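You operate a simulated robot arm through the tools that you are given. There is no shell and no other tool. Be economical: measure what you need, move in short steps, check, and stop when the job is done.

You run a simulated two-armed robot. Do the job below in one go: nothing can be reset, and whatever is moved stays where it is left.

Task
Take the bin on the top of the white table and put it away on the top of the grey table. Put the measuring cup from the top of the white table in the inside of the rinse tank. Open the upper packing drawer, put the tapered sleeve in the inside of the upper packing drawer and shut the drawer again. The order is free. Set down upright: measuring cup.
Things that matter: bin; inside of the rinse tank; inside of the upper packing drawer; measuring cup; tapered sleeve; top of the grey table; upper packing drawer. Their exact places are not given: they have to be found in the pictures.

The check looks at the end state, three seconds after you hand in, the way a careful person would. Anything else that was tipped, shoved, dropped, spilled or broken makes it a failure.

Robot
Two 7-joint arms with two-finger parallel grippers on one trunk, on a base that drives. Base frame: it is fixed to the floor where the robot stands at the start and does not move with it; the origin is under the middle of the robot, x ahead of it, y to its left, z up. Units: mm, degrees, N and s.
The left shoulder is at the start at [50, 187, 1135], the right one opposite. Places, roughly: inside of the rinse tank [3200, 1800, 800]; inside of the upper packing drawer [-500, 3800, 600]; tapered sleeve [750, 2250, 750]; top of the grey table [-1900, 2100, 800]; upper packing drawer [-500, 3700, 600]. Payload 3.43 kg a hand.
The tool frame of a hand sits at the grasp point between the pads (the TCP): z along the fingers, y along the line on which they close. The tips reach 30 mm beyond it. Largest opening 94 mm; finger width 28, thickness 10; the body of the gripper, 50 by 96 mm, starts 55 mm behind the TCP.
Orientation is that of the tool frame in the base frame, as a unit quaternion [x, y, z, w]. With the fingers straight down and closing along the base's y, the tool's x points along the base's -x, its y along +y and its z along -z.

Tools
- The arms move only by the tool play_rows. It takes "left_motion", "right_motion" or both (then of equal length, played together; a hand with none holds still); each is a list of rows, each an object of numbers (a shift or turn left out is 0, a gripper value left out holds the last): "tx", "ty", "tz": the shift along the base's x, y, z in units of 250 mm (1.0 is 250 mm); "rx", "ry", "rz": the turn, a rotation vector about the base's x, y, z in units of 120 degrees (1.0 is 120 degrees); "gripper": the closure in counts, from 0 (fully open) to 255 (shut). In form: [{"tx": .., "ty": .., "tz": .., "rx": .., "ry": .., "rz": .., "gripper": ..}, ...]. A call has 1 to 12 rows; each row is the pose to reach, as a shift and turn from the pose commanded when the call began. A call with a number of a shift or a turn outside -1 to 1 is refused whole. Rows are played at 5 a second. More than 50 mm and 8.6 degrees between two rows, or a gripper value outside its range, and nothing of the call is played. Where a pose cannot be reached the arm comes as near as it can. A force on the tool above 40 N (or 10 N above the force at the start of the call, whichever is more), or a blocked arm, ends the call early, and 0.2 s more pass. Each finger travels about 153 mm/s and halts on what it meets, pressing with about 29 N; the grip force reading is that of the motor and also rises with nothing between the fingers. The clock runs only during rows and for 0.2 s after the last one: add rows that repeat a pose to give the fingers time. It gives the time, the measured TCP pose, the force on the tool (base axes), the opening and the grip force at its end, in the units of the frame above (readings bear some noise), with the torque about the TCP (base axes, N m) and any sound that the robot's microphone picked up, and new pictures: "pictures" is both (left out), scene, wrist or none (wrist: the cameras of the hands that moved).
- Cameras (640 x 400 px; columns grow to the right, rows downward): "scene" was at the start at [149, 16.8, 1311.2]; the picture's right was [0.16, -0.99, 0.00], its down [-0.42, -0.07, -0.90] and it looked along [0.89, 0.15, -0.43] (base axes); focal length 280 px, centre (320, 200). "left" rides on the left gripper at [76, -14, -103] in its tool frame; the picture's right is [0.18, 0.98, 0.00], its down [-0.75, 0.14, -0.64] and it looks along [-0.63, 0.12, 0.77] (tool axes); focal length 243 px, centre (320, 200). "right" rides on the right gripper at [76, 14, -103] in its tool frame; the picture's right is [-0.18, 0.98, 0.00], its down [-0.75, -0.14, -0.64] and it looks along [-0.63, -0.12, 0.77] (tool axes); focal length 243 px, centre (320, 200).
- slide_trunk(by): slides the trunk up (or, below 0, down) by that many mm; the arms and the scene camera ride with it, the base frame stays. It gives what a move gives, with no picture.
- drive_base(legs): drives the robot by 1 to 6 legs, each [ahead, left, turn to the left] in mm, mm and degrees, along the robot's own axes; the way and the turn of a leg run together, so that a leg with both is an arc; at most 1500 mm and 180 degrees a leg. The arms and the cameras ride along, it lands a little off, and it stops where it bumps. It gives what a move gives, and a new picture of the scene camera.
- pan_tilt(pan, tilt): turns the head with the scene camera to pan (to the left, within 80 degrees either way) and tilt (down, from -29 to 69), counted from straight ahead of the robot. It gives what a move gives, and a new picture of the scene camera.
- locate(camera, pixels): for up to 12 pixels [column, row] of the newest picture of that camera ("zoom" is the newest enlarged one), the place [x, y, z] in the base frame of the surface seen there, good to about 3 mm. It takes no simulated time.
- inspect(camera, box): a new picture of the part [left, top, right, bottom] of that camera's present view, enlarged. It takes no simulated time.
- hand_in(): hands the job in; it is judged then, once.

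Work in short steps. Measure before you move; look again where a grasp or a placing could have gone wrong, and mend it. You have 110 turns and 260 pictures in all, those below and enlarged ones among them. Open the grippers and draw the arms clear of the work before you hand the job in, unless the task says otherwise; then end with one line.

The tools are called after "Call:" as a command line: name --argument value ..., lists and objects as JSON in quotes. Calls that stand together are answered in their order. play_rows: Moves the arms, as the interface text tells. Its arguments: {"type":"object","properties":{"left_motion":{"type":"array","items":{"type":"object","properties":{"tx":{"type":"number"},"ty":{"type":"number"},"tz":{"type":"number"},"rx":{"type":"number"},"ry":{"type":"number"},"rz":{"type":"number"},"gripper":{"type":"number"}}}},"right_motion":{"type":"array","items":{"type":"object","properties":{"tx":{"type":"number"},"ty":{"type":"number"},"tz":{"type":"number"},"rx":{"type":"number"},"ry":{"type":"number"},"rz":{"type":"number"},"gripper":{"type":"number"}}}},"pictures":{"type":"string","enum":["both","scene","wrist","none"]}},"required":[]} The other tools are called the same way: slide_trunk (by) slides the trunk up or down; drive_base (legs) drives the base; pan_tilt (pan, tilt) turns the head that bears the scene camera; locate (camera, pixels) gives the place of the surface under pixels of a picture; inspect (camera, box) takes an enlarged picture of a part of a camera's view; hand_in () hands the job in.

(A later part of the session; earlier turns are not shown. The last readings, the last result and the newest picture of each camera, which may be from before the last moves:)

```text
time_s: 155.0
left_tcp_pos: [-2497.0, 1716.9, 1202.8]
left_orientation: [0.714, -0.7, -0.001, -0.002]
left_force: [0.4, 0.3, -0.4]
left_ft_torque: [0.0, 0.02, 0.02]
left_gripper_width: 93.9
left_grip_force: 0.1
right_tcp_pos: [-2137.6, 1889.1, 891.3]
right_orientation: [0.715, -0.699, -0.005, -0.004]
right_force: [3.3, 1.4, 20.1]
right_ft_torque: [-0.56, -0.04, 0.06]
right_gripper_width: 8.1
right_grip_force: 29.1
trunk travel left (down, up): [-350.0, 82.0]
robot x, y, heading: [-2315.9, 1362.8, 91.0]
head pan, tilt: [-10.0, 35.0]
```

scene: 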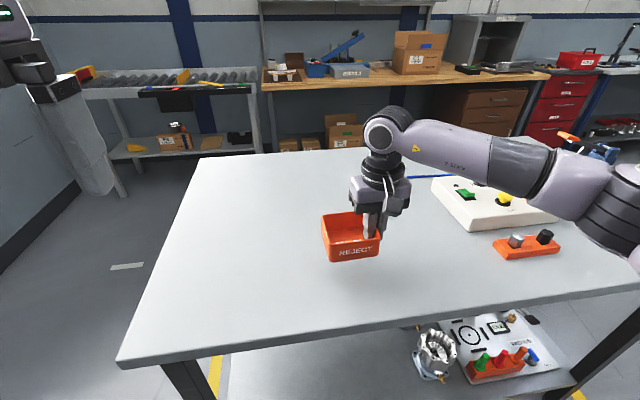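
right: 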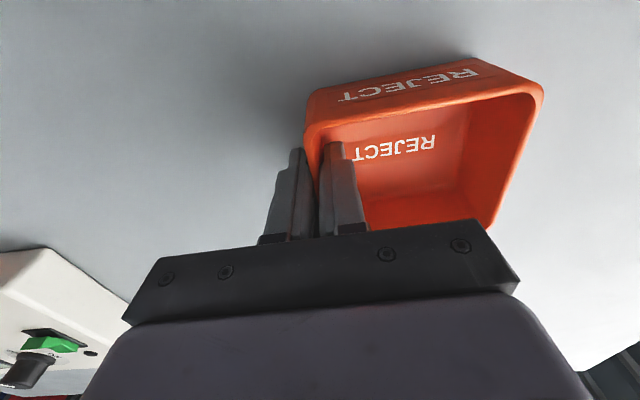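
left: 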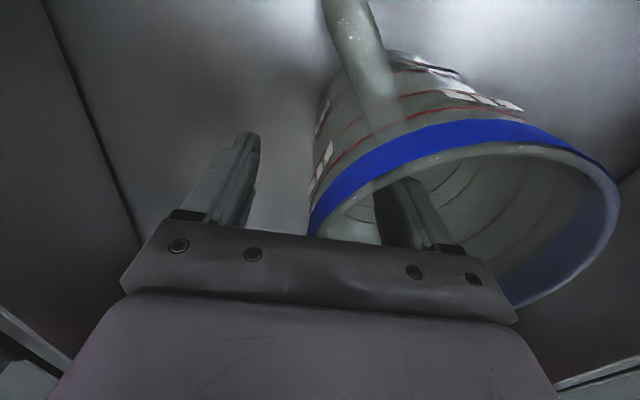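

Contact (20 N). I ease up slightly, open, rise and retract.

Call:
play_rows --right_motion '[{"tz": 0.012}, {"tz": 0.012, "gripper": 190}, {"tz": 0.012, "gripper": 130}, {"tz": 0.012, "gripper": 90}, {"tz": 0.012, "gripper": 90}, {"tz": 0.18}, {"tz": 0.36}, {"tz": 0.54}, {"tz": 0.72}, {"tz": 0.9}, {"tz": 0.99}, {"tz": 0.99}]' --pictures "scene"

Call:
play_rows --right_motion '[{"ty": -0.18, "tz": 0.1}, {"ty": -0.36, "tz": 0.22, "gripper": 0}, {"ty": -0.54, "tz": 0.24}, {"ty": -0.54, "tz": 0.24}]' --pictures "scene"

```text
time_s: 157.6
left_tcp_pos: [-2495.5, 1717.5, 1203.8]
left_orientation: [0.715, -0.7, 0.001, 0.0]
left_force: [-0.7, -0.3, 0.5]
left_ft_torque: [0.03, -0.02, -0.02]
left_gripper_width: 94.1
left_grip_force: 0.1
right_tcp_pos: [-2136.4, 1889.1, 1135.5]
right_orientation: [0.716, -0.698, -0.002, -0.002]
right_force: [-0.2, -0.3, -0.9]
right_ft_torque: [0.02, 0.03, 0.01]
right_gripper_width: 60.7
right_grip_force: 0.1
trunk travel left (down, up): [-350.0, 82.0]
robot x, y, heading: [-2312.1, 1361.3, 91.0]
head pan, tilt: [-10.0, 35.0]
```

scene: 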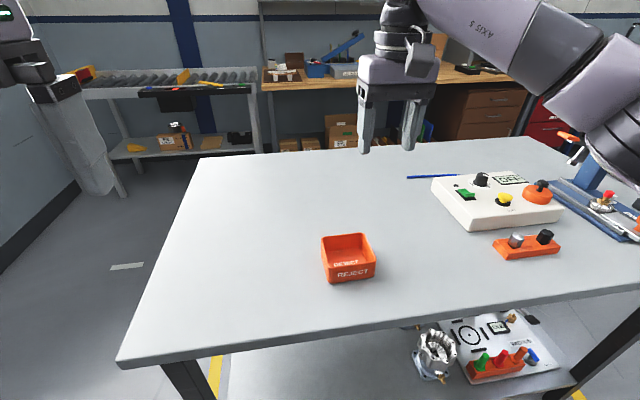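

```text
refused: row 1 steps farther than a row can; nothing moved
```

Bin stands on the grey table. I retract the right hand, then drive back, right, and up through the gap between the tables to the walkway in front of the packing bench.

Call:
play_rows --right_motion '[{"ty": -0.15, "tz": 0.07}, {"ty": -0.3, "tz": 0.14, "gripper": 0}, {"ty": -0.45, "tz": 0.21}, {"ty": -0.54, "tz": 0.25}, {"ty": -0.54, "tz": 0.25}]' --pictures "none"

Call:
drive_base --legs '[[-250, 0, -1], [0, -1500, 0], [0, -40, 0], [1500, 0, 0]]'

Call:
pan_tilt --pan 0 --tilt 25

Call:
pan_tilt --pan -75 --tilt 25

```text
time_s: 158.8
left_tcp_pos: [-2497.1, 1717.0, 1202.8]
left_orientation: [0.714, -0.7, 0.0, -0.001]
left_force: [0.0, 0.5, 0.2]
left_ft_torque: [0.0, 0.02, -0.01]
left_gripper_width: 94.0
left_grip_force: 0.0
right_tcp_pos: [-2137.7, 1753.7, 1197.9]
right_orientation: [0.715, -0.699, -0.002, -0.002]
right_force: [0.1, 0.0, -0.7]
right_ft_torque: [0.03, -0.01, 0.0]
right_gripper_width: 93.7
right_grip_force: 0.0
trunk travel left (down, up): [-350.0, 82.0]
robot x, y, heading: [-2314.0, 1359.3, 90.9]
head pan, tilt: [-10.0, 35.0]
```

```text
time_s: 175.2
left_tcp_pos: [-954.2, 2981.0, 1202.7]
left_orientation: [0.713, -0.702, -0.001, -0.002]
left_force: [0.7, -0.1, 0.9]
left_ft_torque: [0.01, -0.02, -0.03]
left_gripper_width: 94.1
left_grip_force: 0.1
right_tcp_pos: [-595.6, 3013.7, 1197.7]
right_orientation: [0.713, -0.701, -0.001, -0.002]
right_force: [0.2, -0.2, 0.2]
right_ft_torque: [-0.02, 0.02, 0.01]
right_gripper_width: 93.9
right_grip_force: 0.0
trunk travel left (down, up): [-350.0, 82.0]
robot x, y, heading: [-772.1, 2623.3, 90.5]
head pan, tilt: [-10.0, 35.0]
```

scene: 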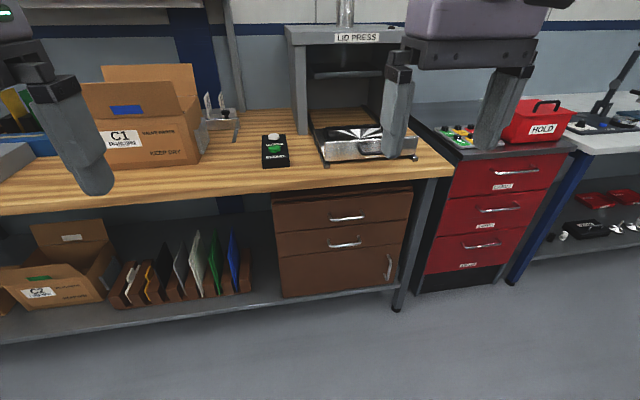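

```text
time_s: 176.0
left_tcp_pos: [-954.0, 2980.7, 1203.1]
left_orientation: [0.712, -0.702, 0.001, -0.001]
left_force: [-0.7, -0.1, -0.2]
left_ft_torque: [-0.03, 0.02, 0.01]
left_gripper_width: 94.1
left_grip_force: 0.0
right_tcp_pos: [-595.6, 3014.2, 1198.8]
right_orientation: [0.713, -0.701, -0.002, -0.002]
right_force: [-0.1, -0.4, 0.6]
right_ft_torque: [-0.03, 0.0, 0.03]
right_gripper_width: 94.0
right_grip_force: 0.0
trunk travel left (down, up): [-350.0, 82.0]
robot x, y, heading: [-776.6, 2619.8, 90.7]
head pan, tilt: [0.0, 25.0]
```

scene: 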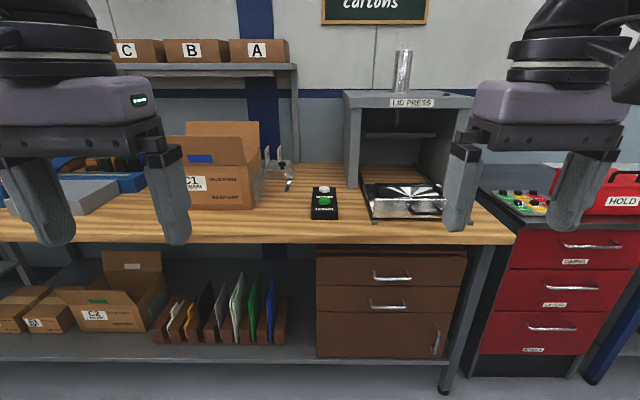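

```text
time_s: 177.4
left_tcp_pos: [-952.5, 2979.4, 1202.3]
left_orientation: [0.712, -0.702, 0.001, -0.002]
left_force: [0.0, 0.2, -1.6]
left_ft_torque: [0.05, -0.01, -0.02]
left_gripper_width: 94.1
left_grip_force: 0.1
right_tcp_pos: [-596.0, 3013.9, 1198.3]
right_orientation: [0.714, -0.701, -0.003, -0.002]
right_force: [-0.4, 0.1, 0.5]
right_ft_torque: [-0.01, 0.04, 0.0]
right_gripper_width: 93.9
right_grip_force: 0.2
trunk travel left (down, up): [-350.0, 82.0]
robot x, y, heading: [-775.8, 2621.6, 90.7]
head pan, tilt: [-75.0, 25.0]
```

scene: 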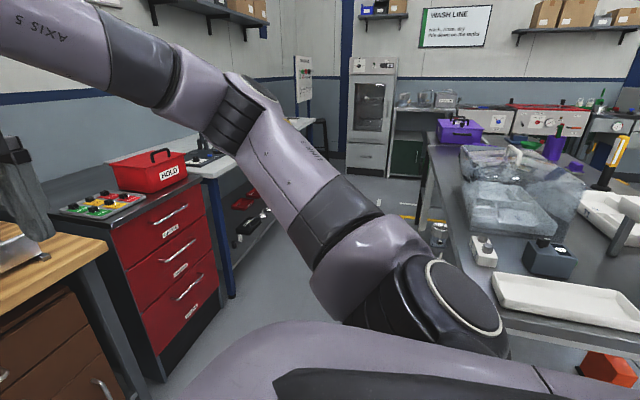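

The brown top drawer under the wooden bench is the upper packing drawer. Now I measure the walkway, then go for the sleeve.

Call:
locate --camera "scene" --pixels '[[160, 380], [460, 165], [500, 190], [560, 320], [430, 145], [100, 245], [30, 310], [230, 295], [483, 250], [550, 255]]'

Call:
drive_base --legs '[[200, 0, 0], [0, 0, -90], [1000, 0, -90]]'

Call:
pan_tilt --pan 0 --tilt 30

```text
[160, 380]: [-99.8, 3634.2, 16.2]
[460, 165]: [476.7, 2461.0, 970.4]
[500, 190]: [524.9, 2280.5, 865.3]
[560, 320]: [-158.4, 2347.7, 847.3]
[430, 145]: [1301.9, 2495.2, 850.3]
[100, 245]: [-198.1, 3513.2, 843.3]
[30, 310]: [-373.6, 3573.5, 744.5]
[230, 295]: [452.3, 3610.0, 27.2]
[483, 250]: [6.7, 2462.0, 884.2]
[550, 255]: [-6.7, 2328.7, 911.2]
```

```text
time_s: 185.5
left_tcp_pos: [-39.9, 2528.5, 1202.7]
left_orientation: [0.389, 0.921, -0.003, 0.002]
left_force: [-0.4, -0.8, 0.3]
left_ft_torque: [-0.04, 0.02, 0.0]
left_gripper_width: 94.1
left_grip_force: 0.1
right_tcp_pos: [-276.3, 2258.1, 1199.7]
right_orientation: [0.387, 0.922, -0.001, 0.005]
right_force: [0.4, -0.3, -0.5]
right_ft_torque: [0.0, 0.01, -0.02]
right_gripper_width: 93.9
right_grip_force: 0.0
trunk travel left (down, up): [-350.0, 82.0]
robot x, y, heading: [-413.4, 2661.2, -45.9]
head pan, tilt: [-75.0, 25.0]
stopped in leg 3: the robot was blocked; the commanded pose is now the measured one
```

scene: 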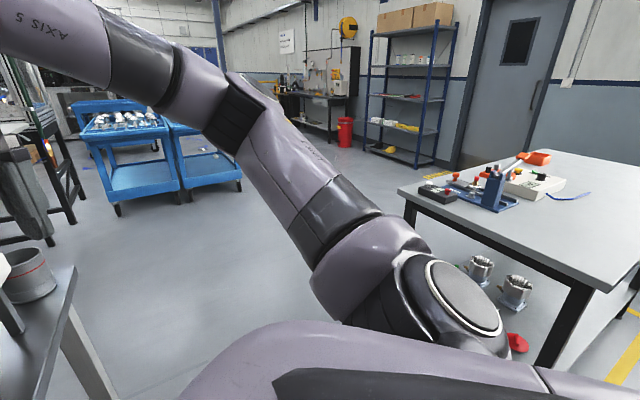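

```text
time_s: 187.0
left_tcp_pos: [-39.8, 2528.3, 1203.4]
left_orientation: [0.389, 0.921, -0.003, 0.002]
left_force: [0.0, 0.1, -0.2]
left_ft_torque: [-0.01, -0.02, -0.01]
left_gripper_width: 94.0
left_grip_force: 0.1
right_tcp_pos: [-276.3, 2258.4, 1200.8]
right_orientation: [0.387, 0.922, -0.001, 0.005]
right_force: [0.3, -0.9, 0.6]
right_ft_torque: [0.0, 0.01, -0.01]
right_gripper_width: 94.0
right_grip_force: 0.0
trunk travel left (down, up): [-350.0, 82.0]
robot x, y, heading: [-417.6, 2668.4, -45.9]
head pan, tilt: [0.0, 30.0]
```

scene: 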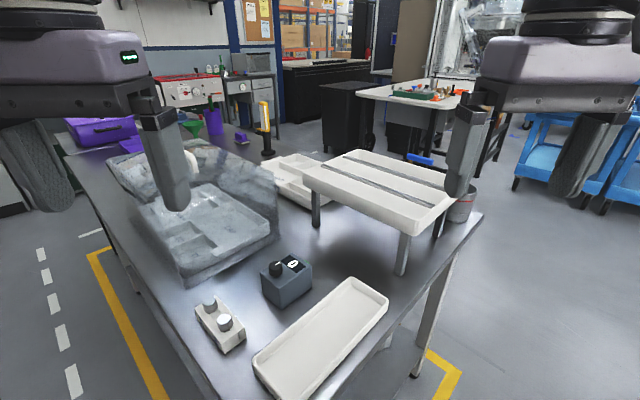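

I drove an arc by mistake and touched the table end gently. I back off, straighten, and drive along the walkway at y≈2900, then face −y.

Call:
drive_base --legs '[[-320, 0, 0], [0, 0, 46], [1300, 0, 0], [0, 0, -90]]'

Call:
pan_tilt --pan 0 --tilt 35

```text
time_s: 201.2
left_tcp_pos: [842.1, 2546.4, 1204.1]
left_orientation: [0.707, 0.707, -0.003, 0.0]
left_force: [0.5, -0.3, 0.0]
left_ft_torque: [0.02, 0.01, 0.01]
left_gripper_width: 94.0
left_grip_force: 0.1
right_tcp_pos: [483.4, 2518.5, 1200.7]
right_orientation: [0.706, 0.709, -0.004, 0.004]
right_force: [0.1, -0.3, 0.3]
right_ft_torque: [-0.01, 0.01, 0.02]
right_gripper_width: 94.1
right_grip_force: 0.0
trunk travel left (down, up): [-350.0, 82.0]
robot x, y, heading: [664.6, 2904.2, -90.2]
head pan, tilt: [0.0, 30.0]
```

scene: 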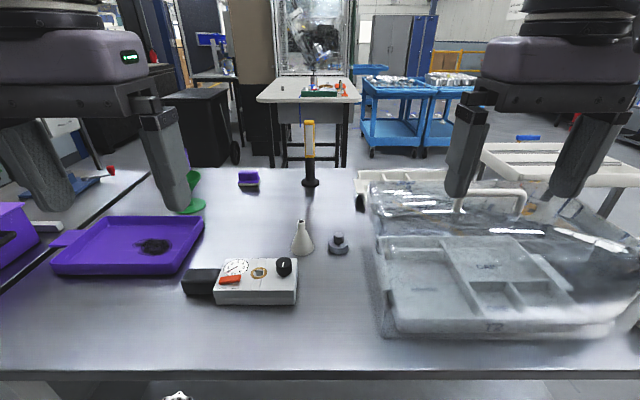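

```text
time_s: 201.9
left_tcp_pos: [841.2, 2545.8, 1204.2]
left_orientation: [0.708, 0.706, -0.003, 0.001]
left_force: [0.2, 0.2, -0.1]
left_ft_torque: [0.01, 0.02, -0.03]
left_gripper_width: 93.7
left_grip_force: 0.0
right_tcp_pos: [485.1, 2517.3, 1200.0]
right_orientation: [0.705, 0.709, -0.003, 0.004]
right_force: [0.2, 0.2, 0.1]
right_ft_torque: [0.0, 0.04, -0.01]
right_gripper_width: 93.9
right_grip_force: 0.0
trunk travel left (down, up): [-350.0, 82.0]
robot x, y, heading: [669.4, 2912.1, -90.1]
head pan, tilt: [0.0, 35.0]
```

scene: 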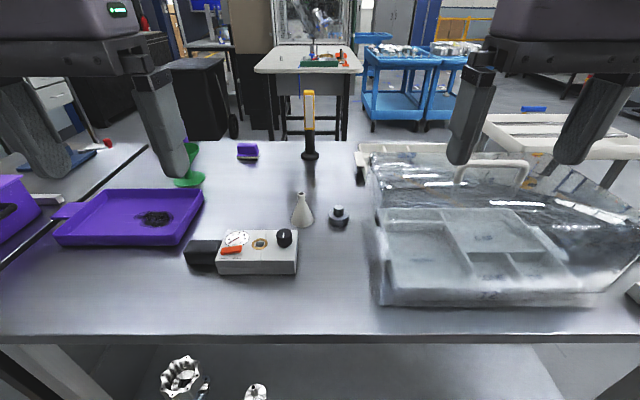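

The white cone at (302,212) fits the tapered sleeve. I zoom and measure it.

Call:
inspect --camera "scene" --box '[250, 165, 370, 245]'

Call:
locate --camera "scene" --pixels '[[302, 193], [302, 208], [302, 222], [292, 222], [313, 222], [338, 207], [338, 222], [290, 230], [285, 240], [300, 335], [310, 155], [380, 250]]'

```text
5.00 times, centred on (310, 205) of scene
```

zoom: 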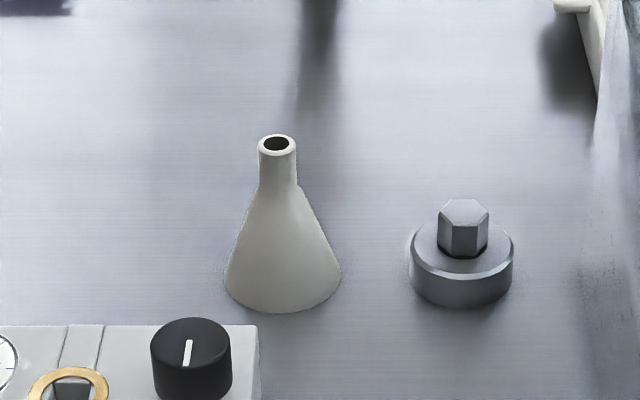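

```text
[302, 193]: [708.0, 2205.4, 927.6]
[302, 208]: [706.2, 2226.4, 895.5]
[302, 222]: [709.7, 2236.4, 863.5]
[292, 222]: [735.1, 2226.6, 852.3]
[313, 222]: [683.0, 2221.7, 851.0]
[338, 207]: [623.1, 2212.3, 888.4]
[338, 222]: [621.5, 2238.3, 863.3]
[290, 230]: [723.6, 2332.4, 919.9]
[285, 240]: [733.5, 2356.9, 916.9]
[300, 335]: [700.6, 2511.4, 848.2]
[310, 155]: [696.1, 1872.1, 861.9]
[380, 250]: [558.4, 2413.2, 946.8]
```

Sleeve: axis at about (708, 2208), base ⌀≈52, neck ⌀≈20 at z 905–930. I align the left shoulder with it and go as near as the table allows.

Call:
drive_base --legs '[[0, -147, 0], [60, 0, 0]]'

Call:
pan_tilt --pan 12 --tilt 35

```text
time_s: 203.8
left_tcp_pos: [695.3, 2487.1, 1203.2]
left_orientation: [0.707, 0.707, -0.003, 0.0]
left_force: [-0.4, -0.6, -0.1]
left_ft_torque: [0.06, 0.03, 0.01]
left_gripper_width: 94.3
left_grip_force: 0.1
right_tcp_pos: [336.5, 2458.4, 1199.1]
right_orientation: [0.704, 0.71, -0.003, 0.004]
right_force: [-0.1, -0.4, -0.8]
right_ft_torque: [-0.01, -0.02, 0.01]
right_gripper_width: 93.8
right_grip_force: 0.1
trunk travel left (down, up): [-350.0, 82.0]
robot x, y, heading: [520.1, 2848.1, -90.1]
head pan, tilt: [0.0, 35.0]
```

scene: 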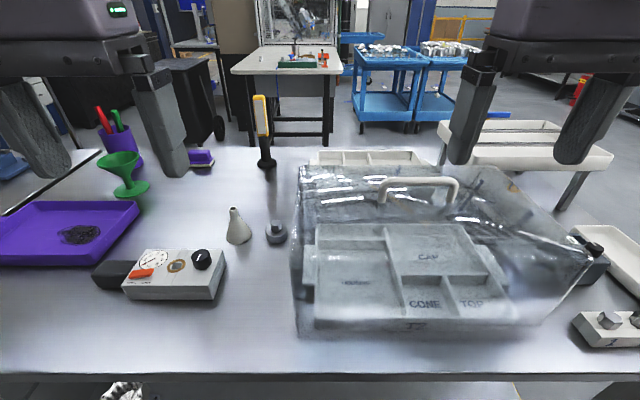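

```text
time_s: 204.6
left_tcp_pos: [695.2, 2487.2, 1203.0]
left_orientation: [0.707, 0.707, -0.004, 0.001]
left_force: [0.2, 0.4, 1.2]
left_ft_torque: [-0.03, 0.0, 0.0]
left_gripper_width: 94.1
left_grip_force: 0.0
right_tcp_pos: [337.5, 2458.7, 1200.9]
right_orientation: [0.704, 0.71, -0.003, 0.005]
right_force: [-0.1, 0.6, -0.1]
right_ft_torque: [-0.05, 0.01, 0.04]
right_gripper_width: 93.8
right_grip_force: 0.0
trunk travel left (down, up): [-350.0, 82.0]
robot x, y, heading: [526.5, 2849.7, -90.0]
head pan, tilt: [12.0, 35.0]
```

scene: 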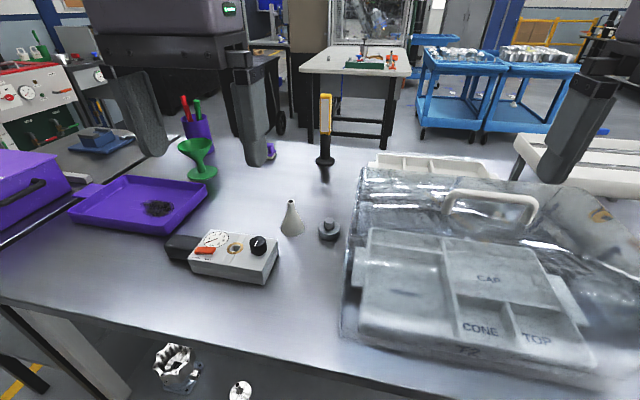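

Not blocked yet; I creep 35 mm more so the sleeve comes within vertical reach.

Call:
drive_base --legs '[[35, 0, 0]]'

Call:
inspect --camera "scene" --box '[150, 160, 350, 300]'

Call:
inspect --camera "left" --box '[0, 0, 640, 400]'

```text
time_s: 205.4
left_tcp_pos: [696.4, 2452.0, 1203.5]
left_orientation: [0.707, 0.708, -0.002, 0.0]
left_force: [0.2, -0.8, 0.2]
left_ft_torque: [0.01, -0.04, 0.0]
left_gripper_width: 93.9
left_grip_force: 0.0
right_tcp_pos: [337.1, 2423.2, 1199.8]
right_orientation: [0.705, 0.709, -0.003, 0.005]
right_force: [0.0, -0.1, -0.1]
right_ft_torque: [0.03, 0.04, 0.01]
right_gripper_width: 94.0
right_grip_force: 0.1
trunk travel left (down, up): [-350.0, 82.0]
robot x, y, heading: [520.9, 2813.1, -90.0]
head pan, tilt: [12.0, 35.0]
```

scene: 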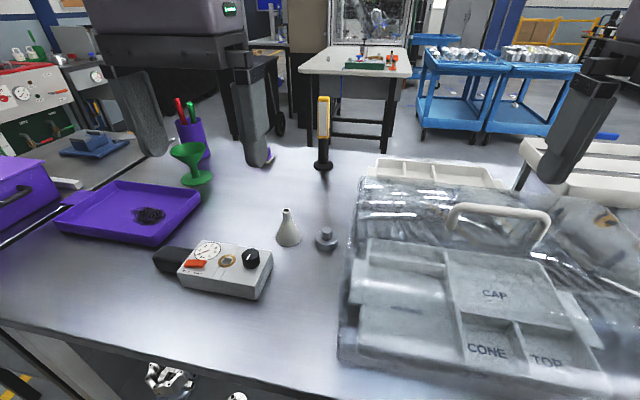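

```text
2.86 times, centred on (250, 230) of scene
```

zoom: 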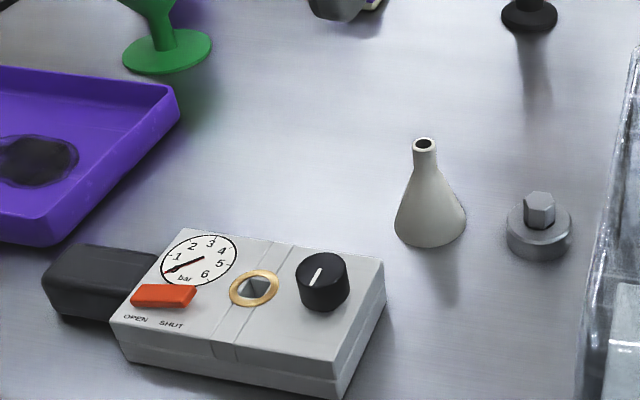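

```text
1.00 times, centred on (320, 200) of left
```

zoom: 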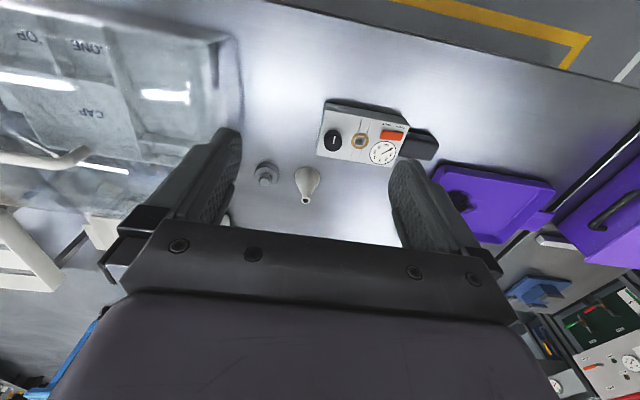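

I move down to z≈1070 and forward to above the sleeve, staying over the gauge box.

Call:
play_rows --left_motion '[{"tz": -0.18}, {"tz": -0.36}, {"tz": -0.52}, {"tz": -0.52, "ty": -0.18, "tx": 0.02}, {"tz": -0.52, "ty": -0.36, "tx": 0.04}, {"tz": -0.52, "ty": -0.54, "tx": 0.048}, {"tz": -0.52, "ty": -0.72, "tx": 0.048}, {"tz": -0.52, "ty": -0.88, "tx": 0.048}, {"tz": -0.52, "ty": -0.968, "tx": 0.048}, {"tz": -0.52, "ty": -0.968, "tx": 0.048}]'

```text
time_s: 207.6
left_tcp_pos: [708.6, 2211.9, 1074.2]
left_orientation: [0.707, 0.707, -0.004, 0.0]
left_force: [-0.1, -0.3, 0.6]
left_ft_torque: [0.02, 0.0, 0.01]
left_gripper_width: 94.0
left_grip_force: 0.1
right_tcp_pos: [338.6, 2423.8, 1200.9]
right_orientation: [0.705, 0.709, -0.003, 0.005]
right_force: [-0.3, 0.4, 0.7]
right_ft_torque: [0.02, 0.0, -0.02]
right_gripper_width: 94.2
right_grip_force: 0.1
trunk travel left (down, up): [-350.0, 82.0]
robot x, y, heading: [523.2, 2810.3, -89.9]
head pan, tilt: [12.0, 35.0]
```

scene: 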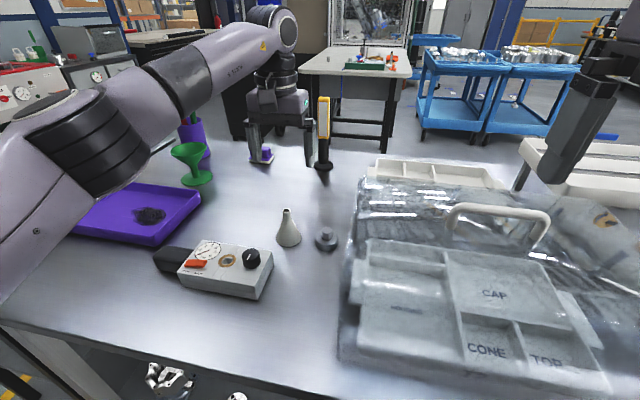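
left: 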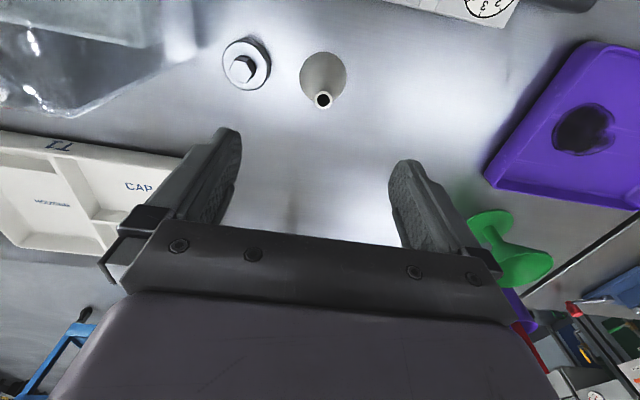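

I measure the neck in the wrist picture at (323,100).

Call:
locate --camera "left" --pixels '[[316, 96], [331, 96], [323, 107], [323, 91], [302, 75], [346, 75], [322, 55]]'

Call:
inspect --camera "left" --box '[270, 30, 380, 130]'

```text
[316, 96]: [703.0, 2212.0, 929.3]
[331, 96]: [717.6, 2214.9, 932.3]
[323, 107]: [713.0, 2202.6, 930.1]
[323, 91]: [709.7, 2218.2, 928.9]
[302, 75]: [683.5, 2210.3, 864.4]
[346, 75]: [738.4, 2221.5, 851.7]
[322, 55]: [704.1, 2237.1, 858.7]
```

```text
4.00 times, centred on (325, 80) of left
```

zoom: 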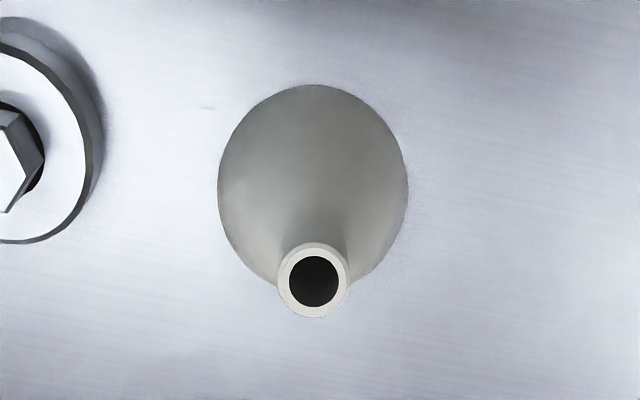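

Neck centre (710, 2211, 930): the hand is right above it. I lower to TCP z 932 and close.

Call:
play_rows --left_motion '[{"tz": -0.16, "tx": 0.006}, {"tz": -0.32, "tx": 0.006}, {"tz": -0.46, "tx": 0.006}, {"tz": -0.55, "tx": 0.006}, {"tz": -0.568, "tx": 0.006}, {"tz": -0.568, "tx": 0.006}, {"tz": -0.568, "tx": 0.006, "gripper": 120}, {"tz": -0.568, "tx": 0.006, "gripper": 200}, {"tz": -0.568, "tx": 0.006, "gripper": 255}, {"tz": -0.568, "tx": 0.006, "gripper": 255}]'

```text
time_s: 209.8
left_tcp_pos: [708.9, 2211.7, 931.8]
left_orientation: [0.707, 0.707, -0.002, 0.001]
left_force: [0.7, 0.0, 1.0]
left_ft_torque: [-0.01, -0.12, -0.01]
left_gripper_width: 16.7
left_grip_force: 29.3
right_tcp_pos: [337.4, 2425.3, 1201.2]
right_orientation: [0.705, 0.709, -0.004, 0.005]
right_force: [-0.5, 0.1, -0.2]
right_ft_torque: [0.02, 0.0, 0.01]
right_gripper_width: 94.0
right_grip_force: 0.1
trunk travel left (down, up): [-350.0, 82.0]
robot x, y, heading: [519.7, 2811.3, -90.0]
head pan, tilt: [12.0, 35.0]
```

scene: 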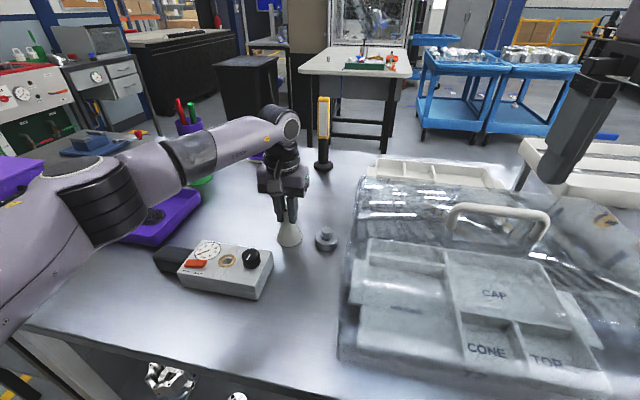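
left: 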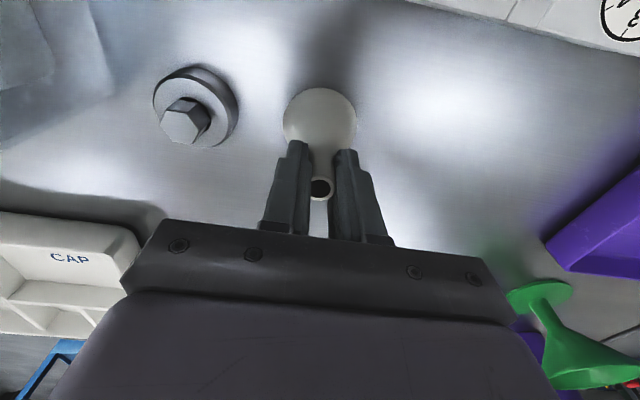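

Gripped the neck (16.7 mm). I lift to ≈1075, retract, then rise to 1170.

Call:
play_rows --left_motion '[{"tz": 0.1}, {"tz": 0.26}, {"tz": 0.44}, {"tz": 0.58}, {"tz": 0.58, "ty": 0.18}, {"tz": 0.58, "ty": 0.36}, {"tz": 0.58, "ty": 0.54}, {"tz": 0.58, "ty": 0.72}, {"tz": 0.7, "ty": 0.84}, {"tz": 0.86, "ty": 0.92}, {"tz": 0.98, "ty": 0.96}, {"tz": 0.98, "ty": 0.96}]'

```text
time_s: 212.4
left_tcp_pos: [709.7, 2451.5, 1175.8]
left_orientation: [0.706, 0.708, -0.003, 0.001]
left_force: [0.8, -0.4, -0.7]
left_ft_torque: [-0.02, 0.04, 0.01]
left_gripper_width: 16.5
left_grip_force: 28.7
right_tcp_pos: [337.3, 2423.4, 1199.9]
right_orientation: [0.704, 0.71, -0.003, 0.004]
right_force: [-0.6, -0.9, -0.5]
right_ft_torque: [-0.01, 0.03, -0.01]
right_gripper_width: 94.2
right_grip_force: 0.0
trunk travel left (down, up): [-350.0, 82.0]
robot x, y, heading: [521.0, 2814.1, -89.9]
head pan, tilt: [12.0, 35.0]
```

scene: 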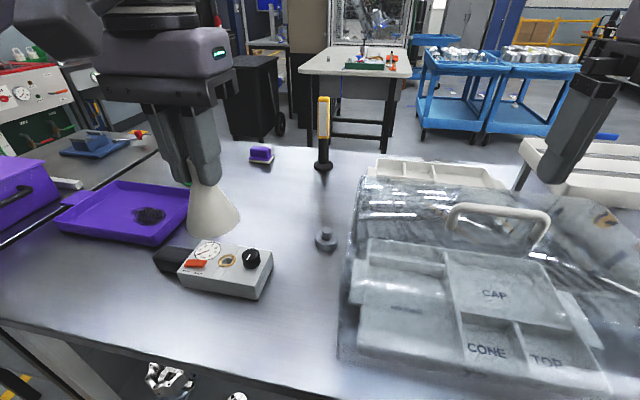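
left: 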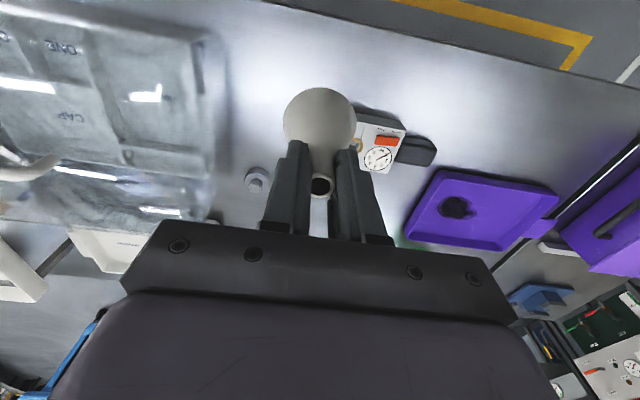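

Sleeve held. I back off, strafe to x≈−560 and turn to face the packing bench.

Call:
drive_base --legs '[[-90, 0, 0], [0, -1080, 0], [0, 0, -90], [0, 0, -90]]'

Call:
pan_tilt --pan 0 --tilt 45

```text
time_s: 226.3
left_tcp_pos: [-738.5, 3261.5, 1175.5]
left_orientation: [0.71, -0.705, 0.0, -0.003]
left_force: [-0.2, -0.5, -1.3]
left_ft_torque: [0.02, 0.01, -0.04]
left_gripper_width: 16.5
left_grip_force: 28.7
right_tcp_pos: [-366.4, 3291.9, 1201.3]
right_orientation: [0.712, -0.703, -0.004, -0.003]
right_force: [1.0, 0.4, -0.8]
right_ft_torque: [0.0, 0.03, -0.01]
right_gripper_width: 93.6
right_grip_force: 0.1
trunk travel left (down, up): [-350.0, 82.0]
robot x, y, heading: [-546.8, 2902.3, 90.0]
head pan, tilt: [12.0, 35.0]
```

scene: 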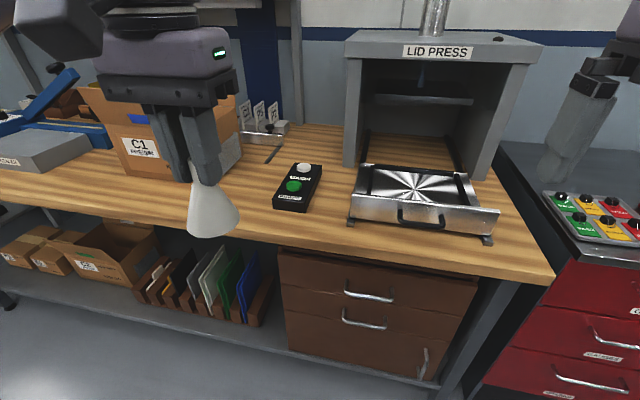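

```text
time_s: 227.0
left_tcp_pos: [-737.8, 3262.2, 1176.1]
left_orientation: [0.709, -0.705, -0.001, -0.003]
left_force: [0.0, -0.3, -0.8]
left_ft_torque: [0.0, 0.04, 0.0]
left_gripper_width: 16.3
left_grip_force: 28.9
right_tcp_pos: [-366.8, 3291.5, 1200.1]
right_orientation: [0.711, -0.703, -0.005, -0.004]
right_force: [0.1, -0.4, 0.0]
right_ft_torque: [0.01, -0.03, 0.0]
right_gripper_width: 94.1
right_grip_force: 0.0
trunk travel left (down, up): [-350.0, 82.0]
robot x, y, heading: [-544.1, 2898.2, 89.9]
head pan, tilt: [0.0, 45.0]
```

scene: 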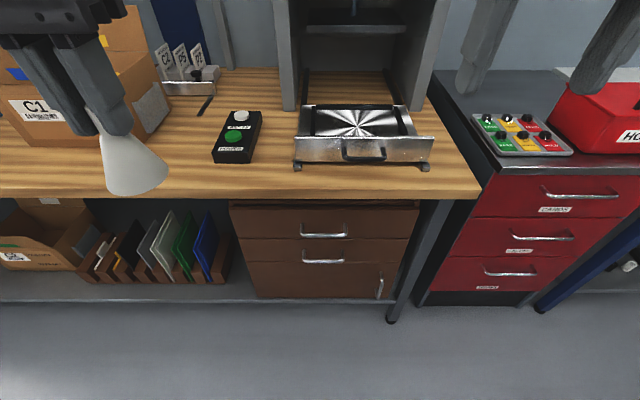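

Call:
inspect --camera "scene" --box '[220, 180, 440, 310]'

Call:
locate --camera "scene" --pixels '[[324, 236], [303, 234], [346, 235], [303, 228], [236, 206], [415, 210], [240, 236], [407, 238], [350, 197], [320, 220], [290, 260], [480, 192]]'

```text
2.91 times, centred on (330, 245) of scene
```

zoom: 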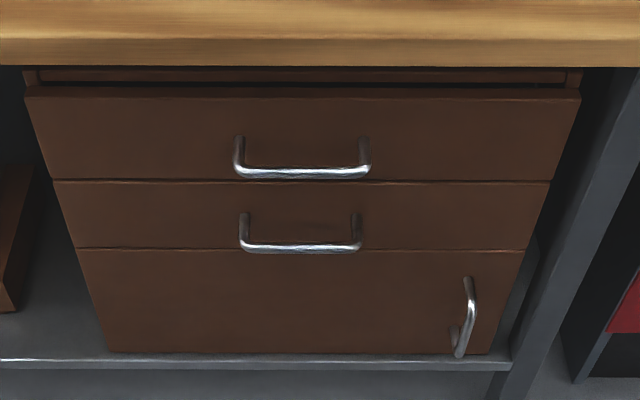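

```text
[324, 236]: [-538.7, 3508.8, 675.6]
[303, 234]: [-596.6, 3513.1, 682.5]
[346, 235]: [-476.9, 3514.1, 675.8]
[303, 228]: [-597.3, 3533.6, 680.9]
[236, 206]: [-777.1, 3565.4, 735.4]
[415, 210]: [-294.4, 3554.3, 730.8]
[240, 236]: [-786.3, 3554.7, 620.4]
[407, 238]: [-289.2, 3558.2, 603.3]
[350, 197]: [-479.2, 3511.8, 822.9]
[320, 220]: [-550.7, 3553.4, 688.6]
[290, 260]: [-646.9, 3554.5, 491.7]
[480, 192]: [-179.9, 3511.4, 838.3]
```

Upper drawer front: x −786..−290, z 615–735, face y 3554; its handle bar runs along x from −597 to −477 at y≈3511, z≈677. I'll grip the bar with the right hand horizontal; first yaw the right hand 90°.

Call:
play_rows --right_motion '[{"rz": -0.0682}, {"rz": -0.1364}, {"rz": -0.2046}, {"rz": -0.2728}, {"rz": -0.341}, {"rz": -0.4092}, {"rz": -0.4774}, {"rz": -0.5456}, {"rz": -0.6138}, {"rz": -0.682}, {"rz": -0.75}, {"rz": -0.75}]' --pictures "none"

Call:
slide_trunk --by -250

```text
time_s: 229.6
left_tcp_pos: [-736.7, 3263.0, 1174.9]
left_orientation: [0.71, -0.704, -0.001, -0.004]
left_force: [0.1, -0.5, -0.5]
left_ft_torque: [-0.04, 0.0, -0.02]
left_gripper_width: 16.6
left_grip_force: 28.9
right_tcp_pos: [-365.1, 3292.0, 1202.0]
right_orientation: [-0.005, 1.0, 0.0, 0.006]
right_force: [0.5, -0.4, 0.2]
right_ft_torque: [-0.02, 0.04, -0.01]
right_gripper_width: 94.0
right_grip_force: 0.0
trunk travel left (down, up): [-350.0, 82.0]
robot x, y, heading: [-545.9, 2896.7, 90.2]
head pan, tilt: [0.0, 45.0]
```

```text
time_s: 232.2
left_tcp_pos: [-737.5, 3261.7, 925.3]
left_orientation: [0.709, -0.705, 0.0, -0.002]
left_force: [-0.2, 0.4, -0.8]
left_ft_torque: [0.0, 0.04, -0.01]
left_gripper_width: 16.9
left_grip_force: 29.3
right_tcp_pos: [-365.1, 3291.1, 951.9]
right_orientation: [-0.006, 1.0, 0.0, 0.005]
right_force: [-0.5, -0.2, -0.4]
right_ft_torque: [-0.01, -0.02, 0.03]
right_gripper_width: 94.0
right_grip_force: 0.0
trunk travel left (down, up): [-100.0, 332.0]
robot x, y, heading: [-549.0, 2901.0, 90.1]
head pan, tilt: [0.0, 45.0]
```

I pitch the right hand forward by 90° while lowering it and moving to x≈−537.

Call:
play_rows --right_motion '[{"rx": 0.0682, "tx": -0.06, "ty": 0.03, "tz": -0.08}, {"rx": 0.1364, "tx": -0.12, "ty": 0.06, "tz": -0.16}, {"rx": 0.2046, "tx": -0.18, "ty": 0.09, "tz": -0.24}, {"rx": 0.2728, "tx": -0.24, "ty": 0.12, "tz": -0.32}, {"rx": 0.341, "tx": -0.3, "ty": 0.15, "tz": -0.4}, {"rx": 0.4092, "tx": -0.36, "ty": 0.18, "tz": -0.48}, {"rx": 0.4774, "tx": -0.42, "ty": 0.21, "tz": -0.56}, {"rx": 0.5456, "tx": -0.48, "ty": 0.24, "tz": -0.64}, {"rx": 0.6138, "tx": -0.54, "ty": 0.27, "tz": -0.72}, {"rx": 0.682, "tx": -0.6, "ty": 0.3, "tz": -0.8}, {"rx": 0.75, "tx": -0.69, "ty": 0.3, "tz": -0.88}, {"rx": 0.75, "tx": -0.69, "ty": 0.3, "tz": -0.88}]'

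```text
time_s: 234.8
left_tcp_pos: [-736.8, 3261.3, 927.7]
left_orientation: [0.71, -0.704, -0.001, -0.003]
left_force: [0.0, 0.2, 0.0]
left_ft_torque: [-0.03, 0.03, -0.01]
left_gripper_width: 16.1
left_grip_force: 29.2
right_tcp_pos: [-538.9, 3366.5, 730.4]
right_orientation: [-0.001, 0.706, 0.708, 0.009]
right_force: [-0.4, 0.8, -0.2]
right_ft_torque: [0.02, 0.03, -0.01]
right_gripper_width: 94.1
right_grip_force: 0.0
trunk travel left (down, up): [-100.0, 332.0]
robot x, y, heading: [-549.8, 2900.0, 90.2]
head pan, tilt: [0.0, 45.0]
```

scene: 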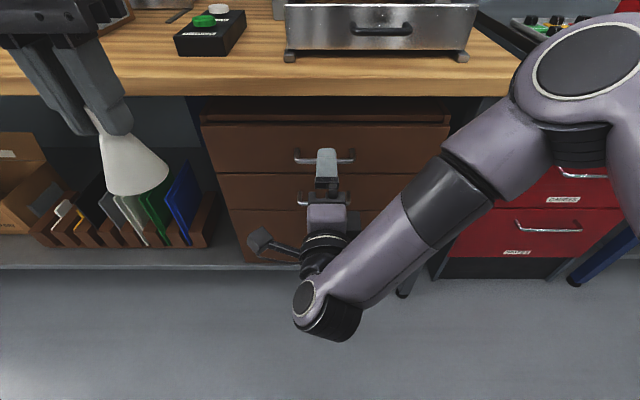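
right: 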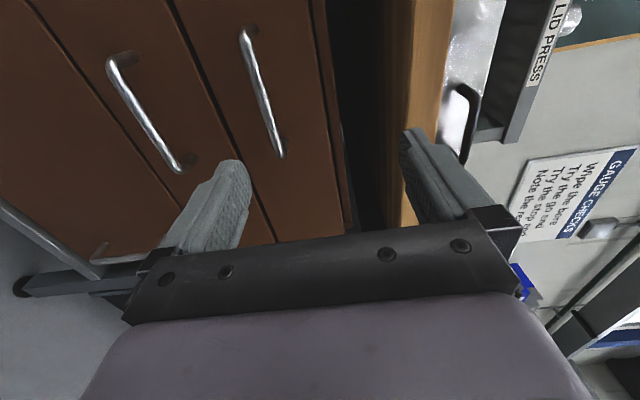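

Works well. I measure the upper bar in the wrist picture (around (262,95)).

Call:
locate --camera "right" --pixels '[[248, 50], [262, 95], [277, 140], [270, 115], [255, 70], [240, 150], [300, 100]]'

Call:
locate --camera "scene" --pixels '[[305, 162], [345, 163], [300, 158], [350, 158]]'

```text
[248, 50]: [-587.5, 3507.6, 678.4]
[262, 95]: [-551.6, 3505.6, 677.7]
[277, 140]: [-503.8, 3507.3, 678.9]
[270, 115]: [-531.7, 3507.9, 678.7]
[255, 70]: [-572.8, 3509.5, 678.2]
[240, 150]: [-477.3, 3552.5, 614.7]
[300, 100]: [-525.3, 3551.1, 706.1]
```

```text
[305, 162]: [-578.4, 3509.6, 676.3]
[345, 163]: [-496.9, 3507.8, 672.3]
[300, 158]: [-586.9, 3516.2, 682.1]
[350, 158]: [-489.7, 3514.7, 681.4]
```

Bar at z≈678, y≈3511. I lower to z 678, narrow the fingers to ~50 mm, then advance to y≈3507.

Call:
play_rows --right_motion '[{"tz": -0.1, "gripper": 120}, {"tz": -0.2, "gripper": 120}, {"tz": -0.209, "gripper": 120}, {"tz": -0.209, "ty": 0.16}, {"tz": -0.209, "ty": 0.32}, {"tz": -0.209, "ty": 0.46}, {"tz": -0.209, "ty": 0.53}, {"tz": -0.209, "ty": 0.56}, {"tz": -0.209, "ty": 0.56}]'

```text
time_s: 236.8
left_tcp_pos: [-738.2, 3262.6, 925.7]
left_orientation: [0.709, -0.705, -0.001, -0.003]
left_force: [-0.7, -0.6, -1.2]
left_ft_torque: [0.01, 0.01, 0.03]
left_gripper_width: 16.7
left_grip_force: 28.7
right_tcp_pos: [-539.1, 3507.4, 680.6]
right_orientation: [0.002, 0.708, 0.706, 0.011]
right_force: [0.4, -0.6, -0.6]
right_ft_torque: [0.02, 0.03, -0.01]
right_gripper_width: 49.5
right_grip_force: 0.0
trunk travel left (down, up): [-100.0, 332.0]
robot x, y, heading: [-545.9, 2901.8, 89.8]
head pan, tilt: [0.0, 45.0]
```

scene: 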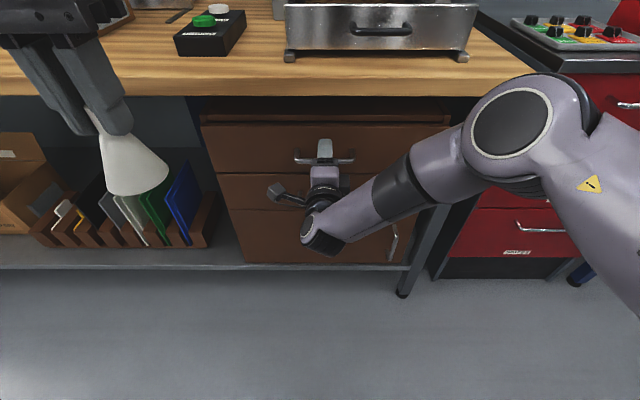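
right: 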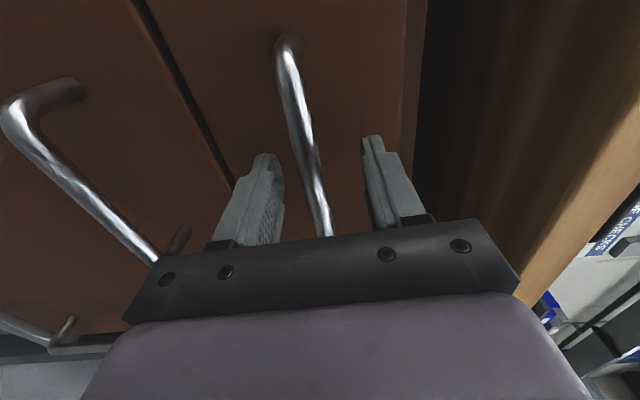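

The bar lies between the fingers. I close on it.

Call:
play_rows --right_motion '[{"gripper": 200}, {"gripper": 255}, {"gripper": 255}]' --pictures "none"

Call:
drive_base --legs '[[-120, 0, 0]]'

```text
time_s: 237.6
left_tcp_pos: [-738.1, 3260.6, 926.6]
left_orientation: [0.709, -0.705, 0.001, -0.003]
left_force: [0.7, -0.7, -1.4]
left_ft_torque: [-0.02, -0.01, -0.02]
left_gripper_width: 16.5
left_grip_force: 28.6
right_tcp_pos: [-538.4, 3504.6, 675.2]
right_orientation: [0.002, 0.711, 0.703, 0.009]
right_force: [3.8, -19.3, -14.2]
right_ft_torque: [-0.07, 1.12, 0.05]
right_gripper_width: 12.2
right_grip_force: 44.9
trunk travel left (down, up): [-100.0, 332.0]
robot x, y, heading: [-545.6, 2900.4, 90.3]
head pan, tilt: [0.0, 45.0]
```

```text
time_s: 238.8
left_tcp_pos: [-737.4, 3143.9, 925.1]
left_orientation: [0.709, -0.705, 0.001, -0.002]
left_force: [0.4, -0.6, 0.6]
left_ft_torque: [-0.02, 0.05, -0.01]
left_gripper_width: 16.6
left_grip_force: 29.2
right_tcp_pos: [-538.1, 3388.1, 676.5]
right_orientation: [0.0, 0.712, 0.702, 0.009]
right_force: [-1.4, -1.9, -21.2]
right_ft_torque: [-0.18, 1.1, -0.14]
right_gripper_width: 11.9
right_grip_force: 44.8
trunk travel left (down, up): [-100.0, 332.0]
robot x, y, heading: [-550.7, 2778.0, 90.3]
head pan, tilt: [0.0, 45.0]
```

scene: 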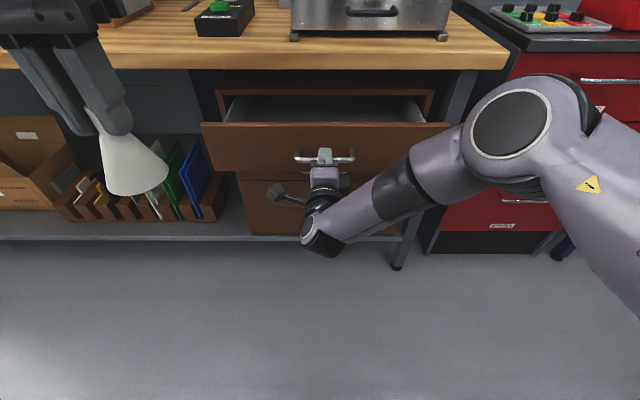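

The drawer follows. I pull it 130 mm more.

Call:
drive_base --legs '[[-130, 0, 0]]'

Call:
inspect --camera "scene" --box '[180, 50, 480, 240]'

```text
time_s: 240.1
left_tcp_pos: [-736.9, 3011.9, 927.1]
left_orientation: [0.71, -0.704, 0.001, -0.002]
left_force: [-0.2, -0.8, -0.8]
left_ft_torque: [0.03, 0.03, -0.01]
left_gripper_width: 16.7
left_grip_force: 28.5
right_tcp_pos: [-540.2, 3256.4, 676.6]
right_orientation: [0.001, 0.711, 0.703, 0.009]
right_force: [1.1, -2.2, -8.8]
right_ft_torque: [-0.09, 1.42, -0.36]
right_gripper_width: 12.1
right_grip_force: 44.7
trunk travel left (down, up): [-100.0, 332.0]
robot x, y, heading: [-545.1, 2650.3, 90.4]
head pan, tilt: [0.0, 45.0]
```

scene: 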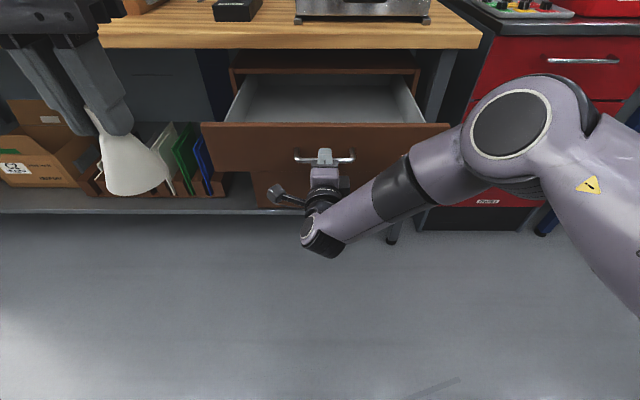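

```text
2.11 times, centred on (330, 145) of scene
```

zoom: 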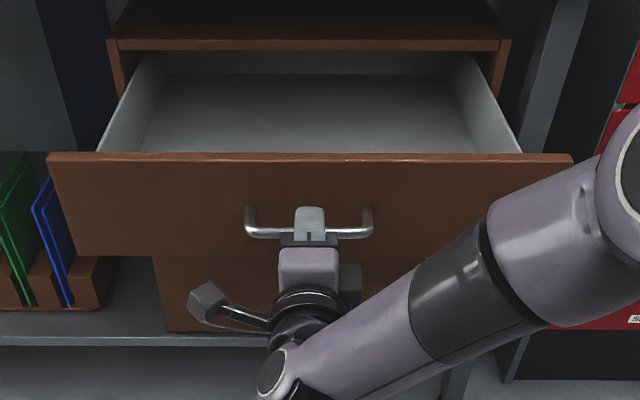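

Drawer is open ~250 mm and empty. I measure its inside.

Call:
locate --camera "scene" --pixels '[[260, 105], [320, 110], [390, 108], [320, 90], [270, 123], [240, 118], [320, 126], [400, 90], [320, 72], [320, 85]]'

Call:
play_rows --right_motion '[{"gripper": 190}, {"gripper": 110}, {"gripper": 110}, {"gripper": 110}]' --pictures "none"

```text
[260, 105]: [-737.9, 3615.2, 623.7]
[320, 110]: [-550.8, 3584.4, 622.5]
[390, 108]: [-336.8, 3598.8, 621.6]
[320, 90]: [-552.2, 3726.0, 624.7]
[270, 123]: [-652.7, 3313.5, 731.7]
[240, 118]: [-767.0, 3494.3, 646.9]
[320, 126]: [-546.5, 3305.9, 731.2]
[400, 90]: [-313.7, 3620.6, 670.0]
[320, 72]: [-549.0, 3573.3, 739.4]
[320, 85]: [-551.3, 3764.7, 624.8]
```

```text
time_s: 241.1
left_tcp_pos: [-737.4, 3011.3, 926.5]
left_orientation: [0.71, -0.704, -0.001, -0.003]
left_force: [-0.6, -0.2, 0.0]
left_ft_torque: [-0.01, -0.02, 0.02]
left_gripper_width: 16.6
left_grip_force: 28.8
right_tcp_pos: [-539.1, 3255.9, 676.8]
right_orientation: [0.001, 0.712, 0.703, 0.009]
right_force: [-0.2, -0.9, 0.7]
right_ft_torque: [-0.01, 0.01, -0.04]
right_gripper_width: 53.5
right_grip_force: 0.1
trunk travel left (down, up): [-100.0, 332.0]
robot x, y, heading: [-542.2, 2649.6, 90.4]
head pan, tilt: [0.0, 45.0]
```

Floor z≈623, front's top 731: the 80 mm sleeve can stand. The bar is released; I withdraw the right hand back, then up and to the right.

Call:
play_rows --right_motion '[{"ty": -0.16}, {"ty": -0.32}, {"ty": -0.44}, {"ty": -0.44, "tz": 0.18, "tx": 0.05}, {"ty": -0.44, "tz": 0.34, "tx": 0.15}, {"ty": -0.44, "tz": 0.5, "tx": 0.25}, {"ty": -0.44, "tz": 0.66, "tx": 0.35}, {"ty": -0.44, "tz": 0.8, "tx": 0.47}, {"ty": -0.44, "tz": 0.94, "tx": 0.59}, {"ty": -0.44, "tz": 0.98, "tx": 0.72}, {"ty": -0.44, "tz": 0.98, "tx": 0.72}]' --pictures "scene"

Call:
drive_base --legs '[[190, 0, 0]]'

```text
time_s: 243.5
left_tcp_pos: [-739.2, 3011.3, 926.7]
left_orientation: [0.71, -0.704, 0.0, -0.003]
left_force: [-0.2, 1.0, -0.2]
left_ft_torque: [0.0, 0.02, 0.0]
left_gripper_width: 16.6
left_grip_force: 28.1
right_tcp_pos: [-358.7, 3146.1, 922.1]
right_orientation: [0.0, 0.712, 0.702, 0.009]
right_force: [-0.3, -0.2, -0.6]
right_ft_torque: [0.02, 0.03, -0.02]
right_gripper_width: 53.7
right_grip_force: 0.0
trunk travel left (down, up): [-100.0, 332.0]
robot x, y, heading: [-544.1, 2653.8, 90.6]
head pan, tilt: [0.0, 45.0]
```

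scene: 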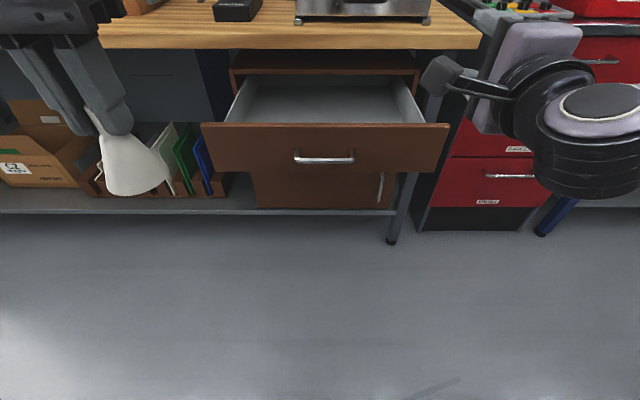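

```text
time_s: 245.1
left_tcp_pos: [-737.7, 3198.7, 926.2]
left_orientation: [0.71, -0.704, 0.001, -0.004]
left_force: [0.2, 0.0, -0.6]
left_ft_torque: [0.0, 0.0, 0.01]
left_gripper_width: 16.4
left_grip_force: 28.9
right_tcp_pos: [-360.8, 3334.6, 921.3]
right_orientation: [0.001, 0.712, 0.702, 0.01]
right_force: [0.3, -0.3, 0.0]
right_ft_torque: [0.0, -0.03, 0.04]
right_gripper_width: 53.4
right_grip_force: 0.0
trunk travel left (down, up): [-100.0, 332.0]
robot x, y, heading: [-545.2, 2841.8, 90.2]
head pan, tilt: [0.0, 45.0]
```

scene: 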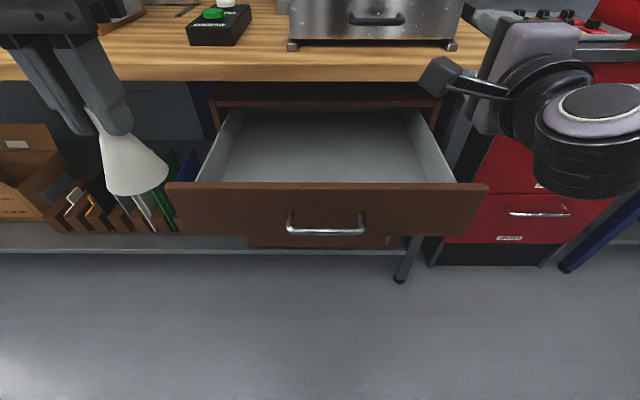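

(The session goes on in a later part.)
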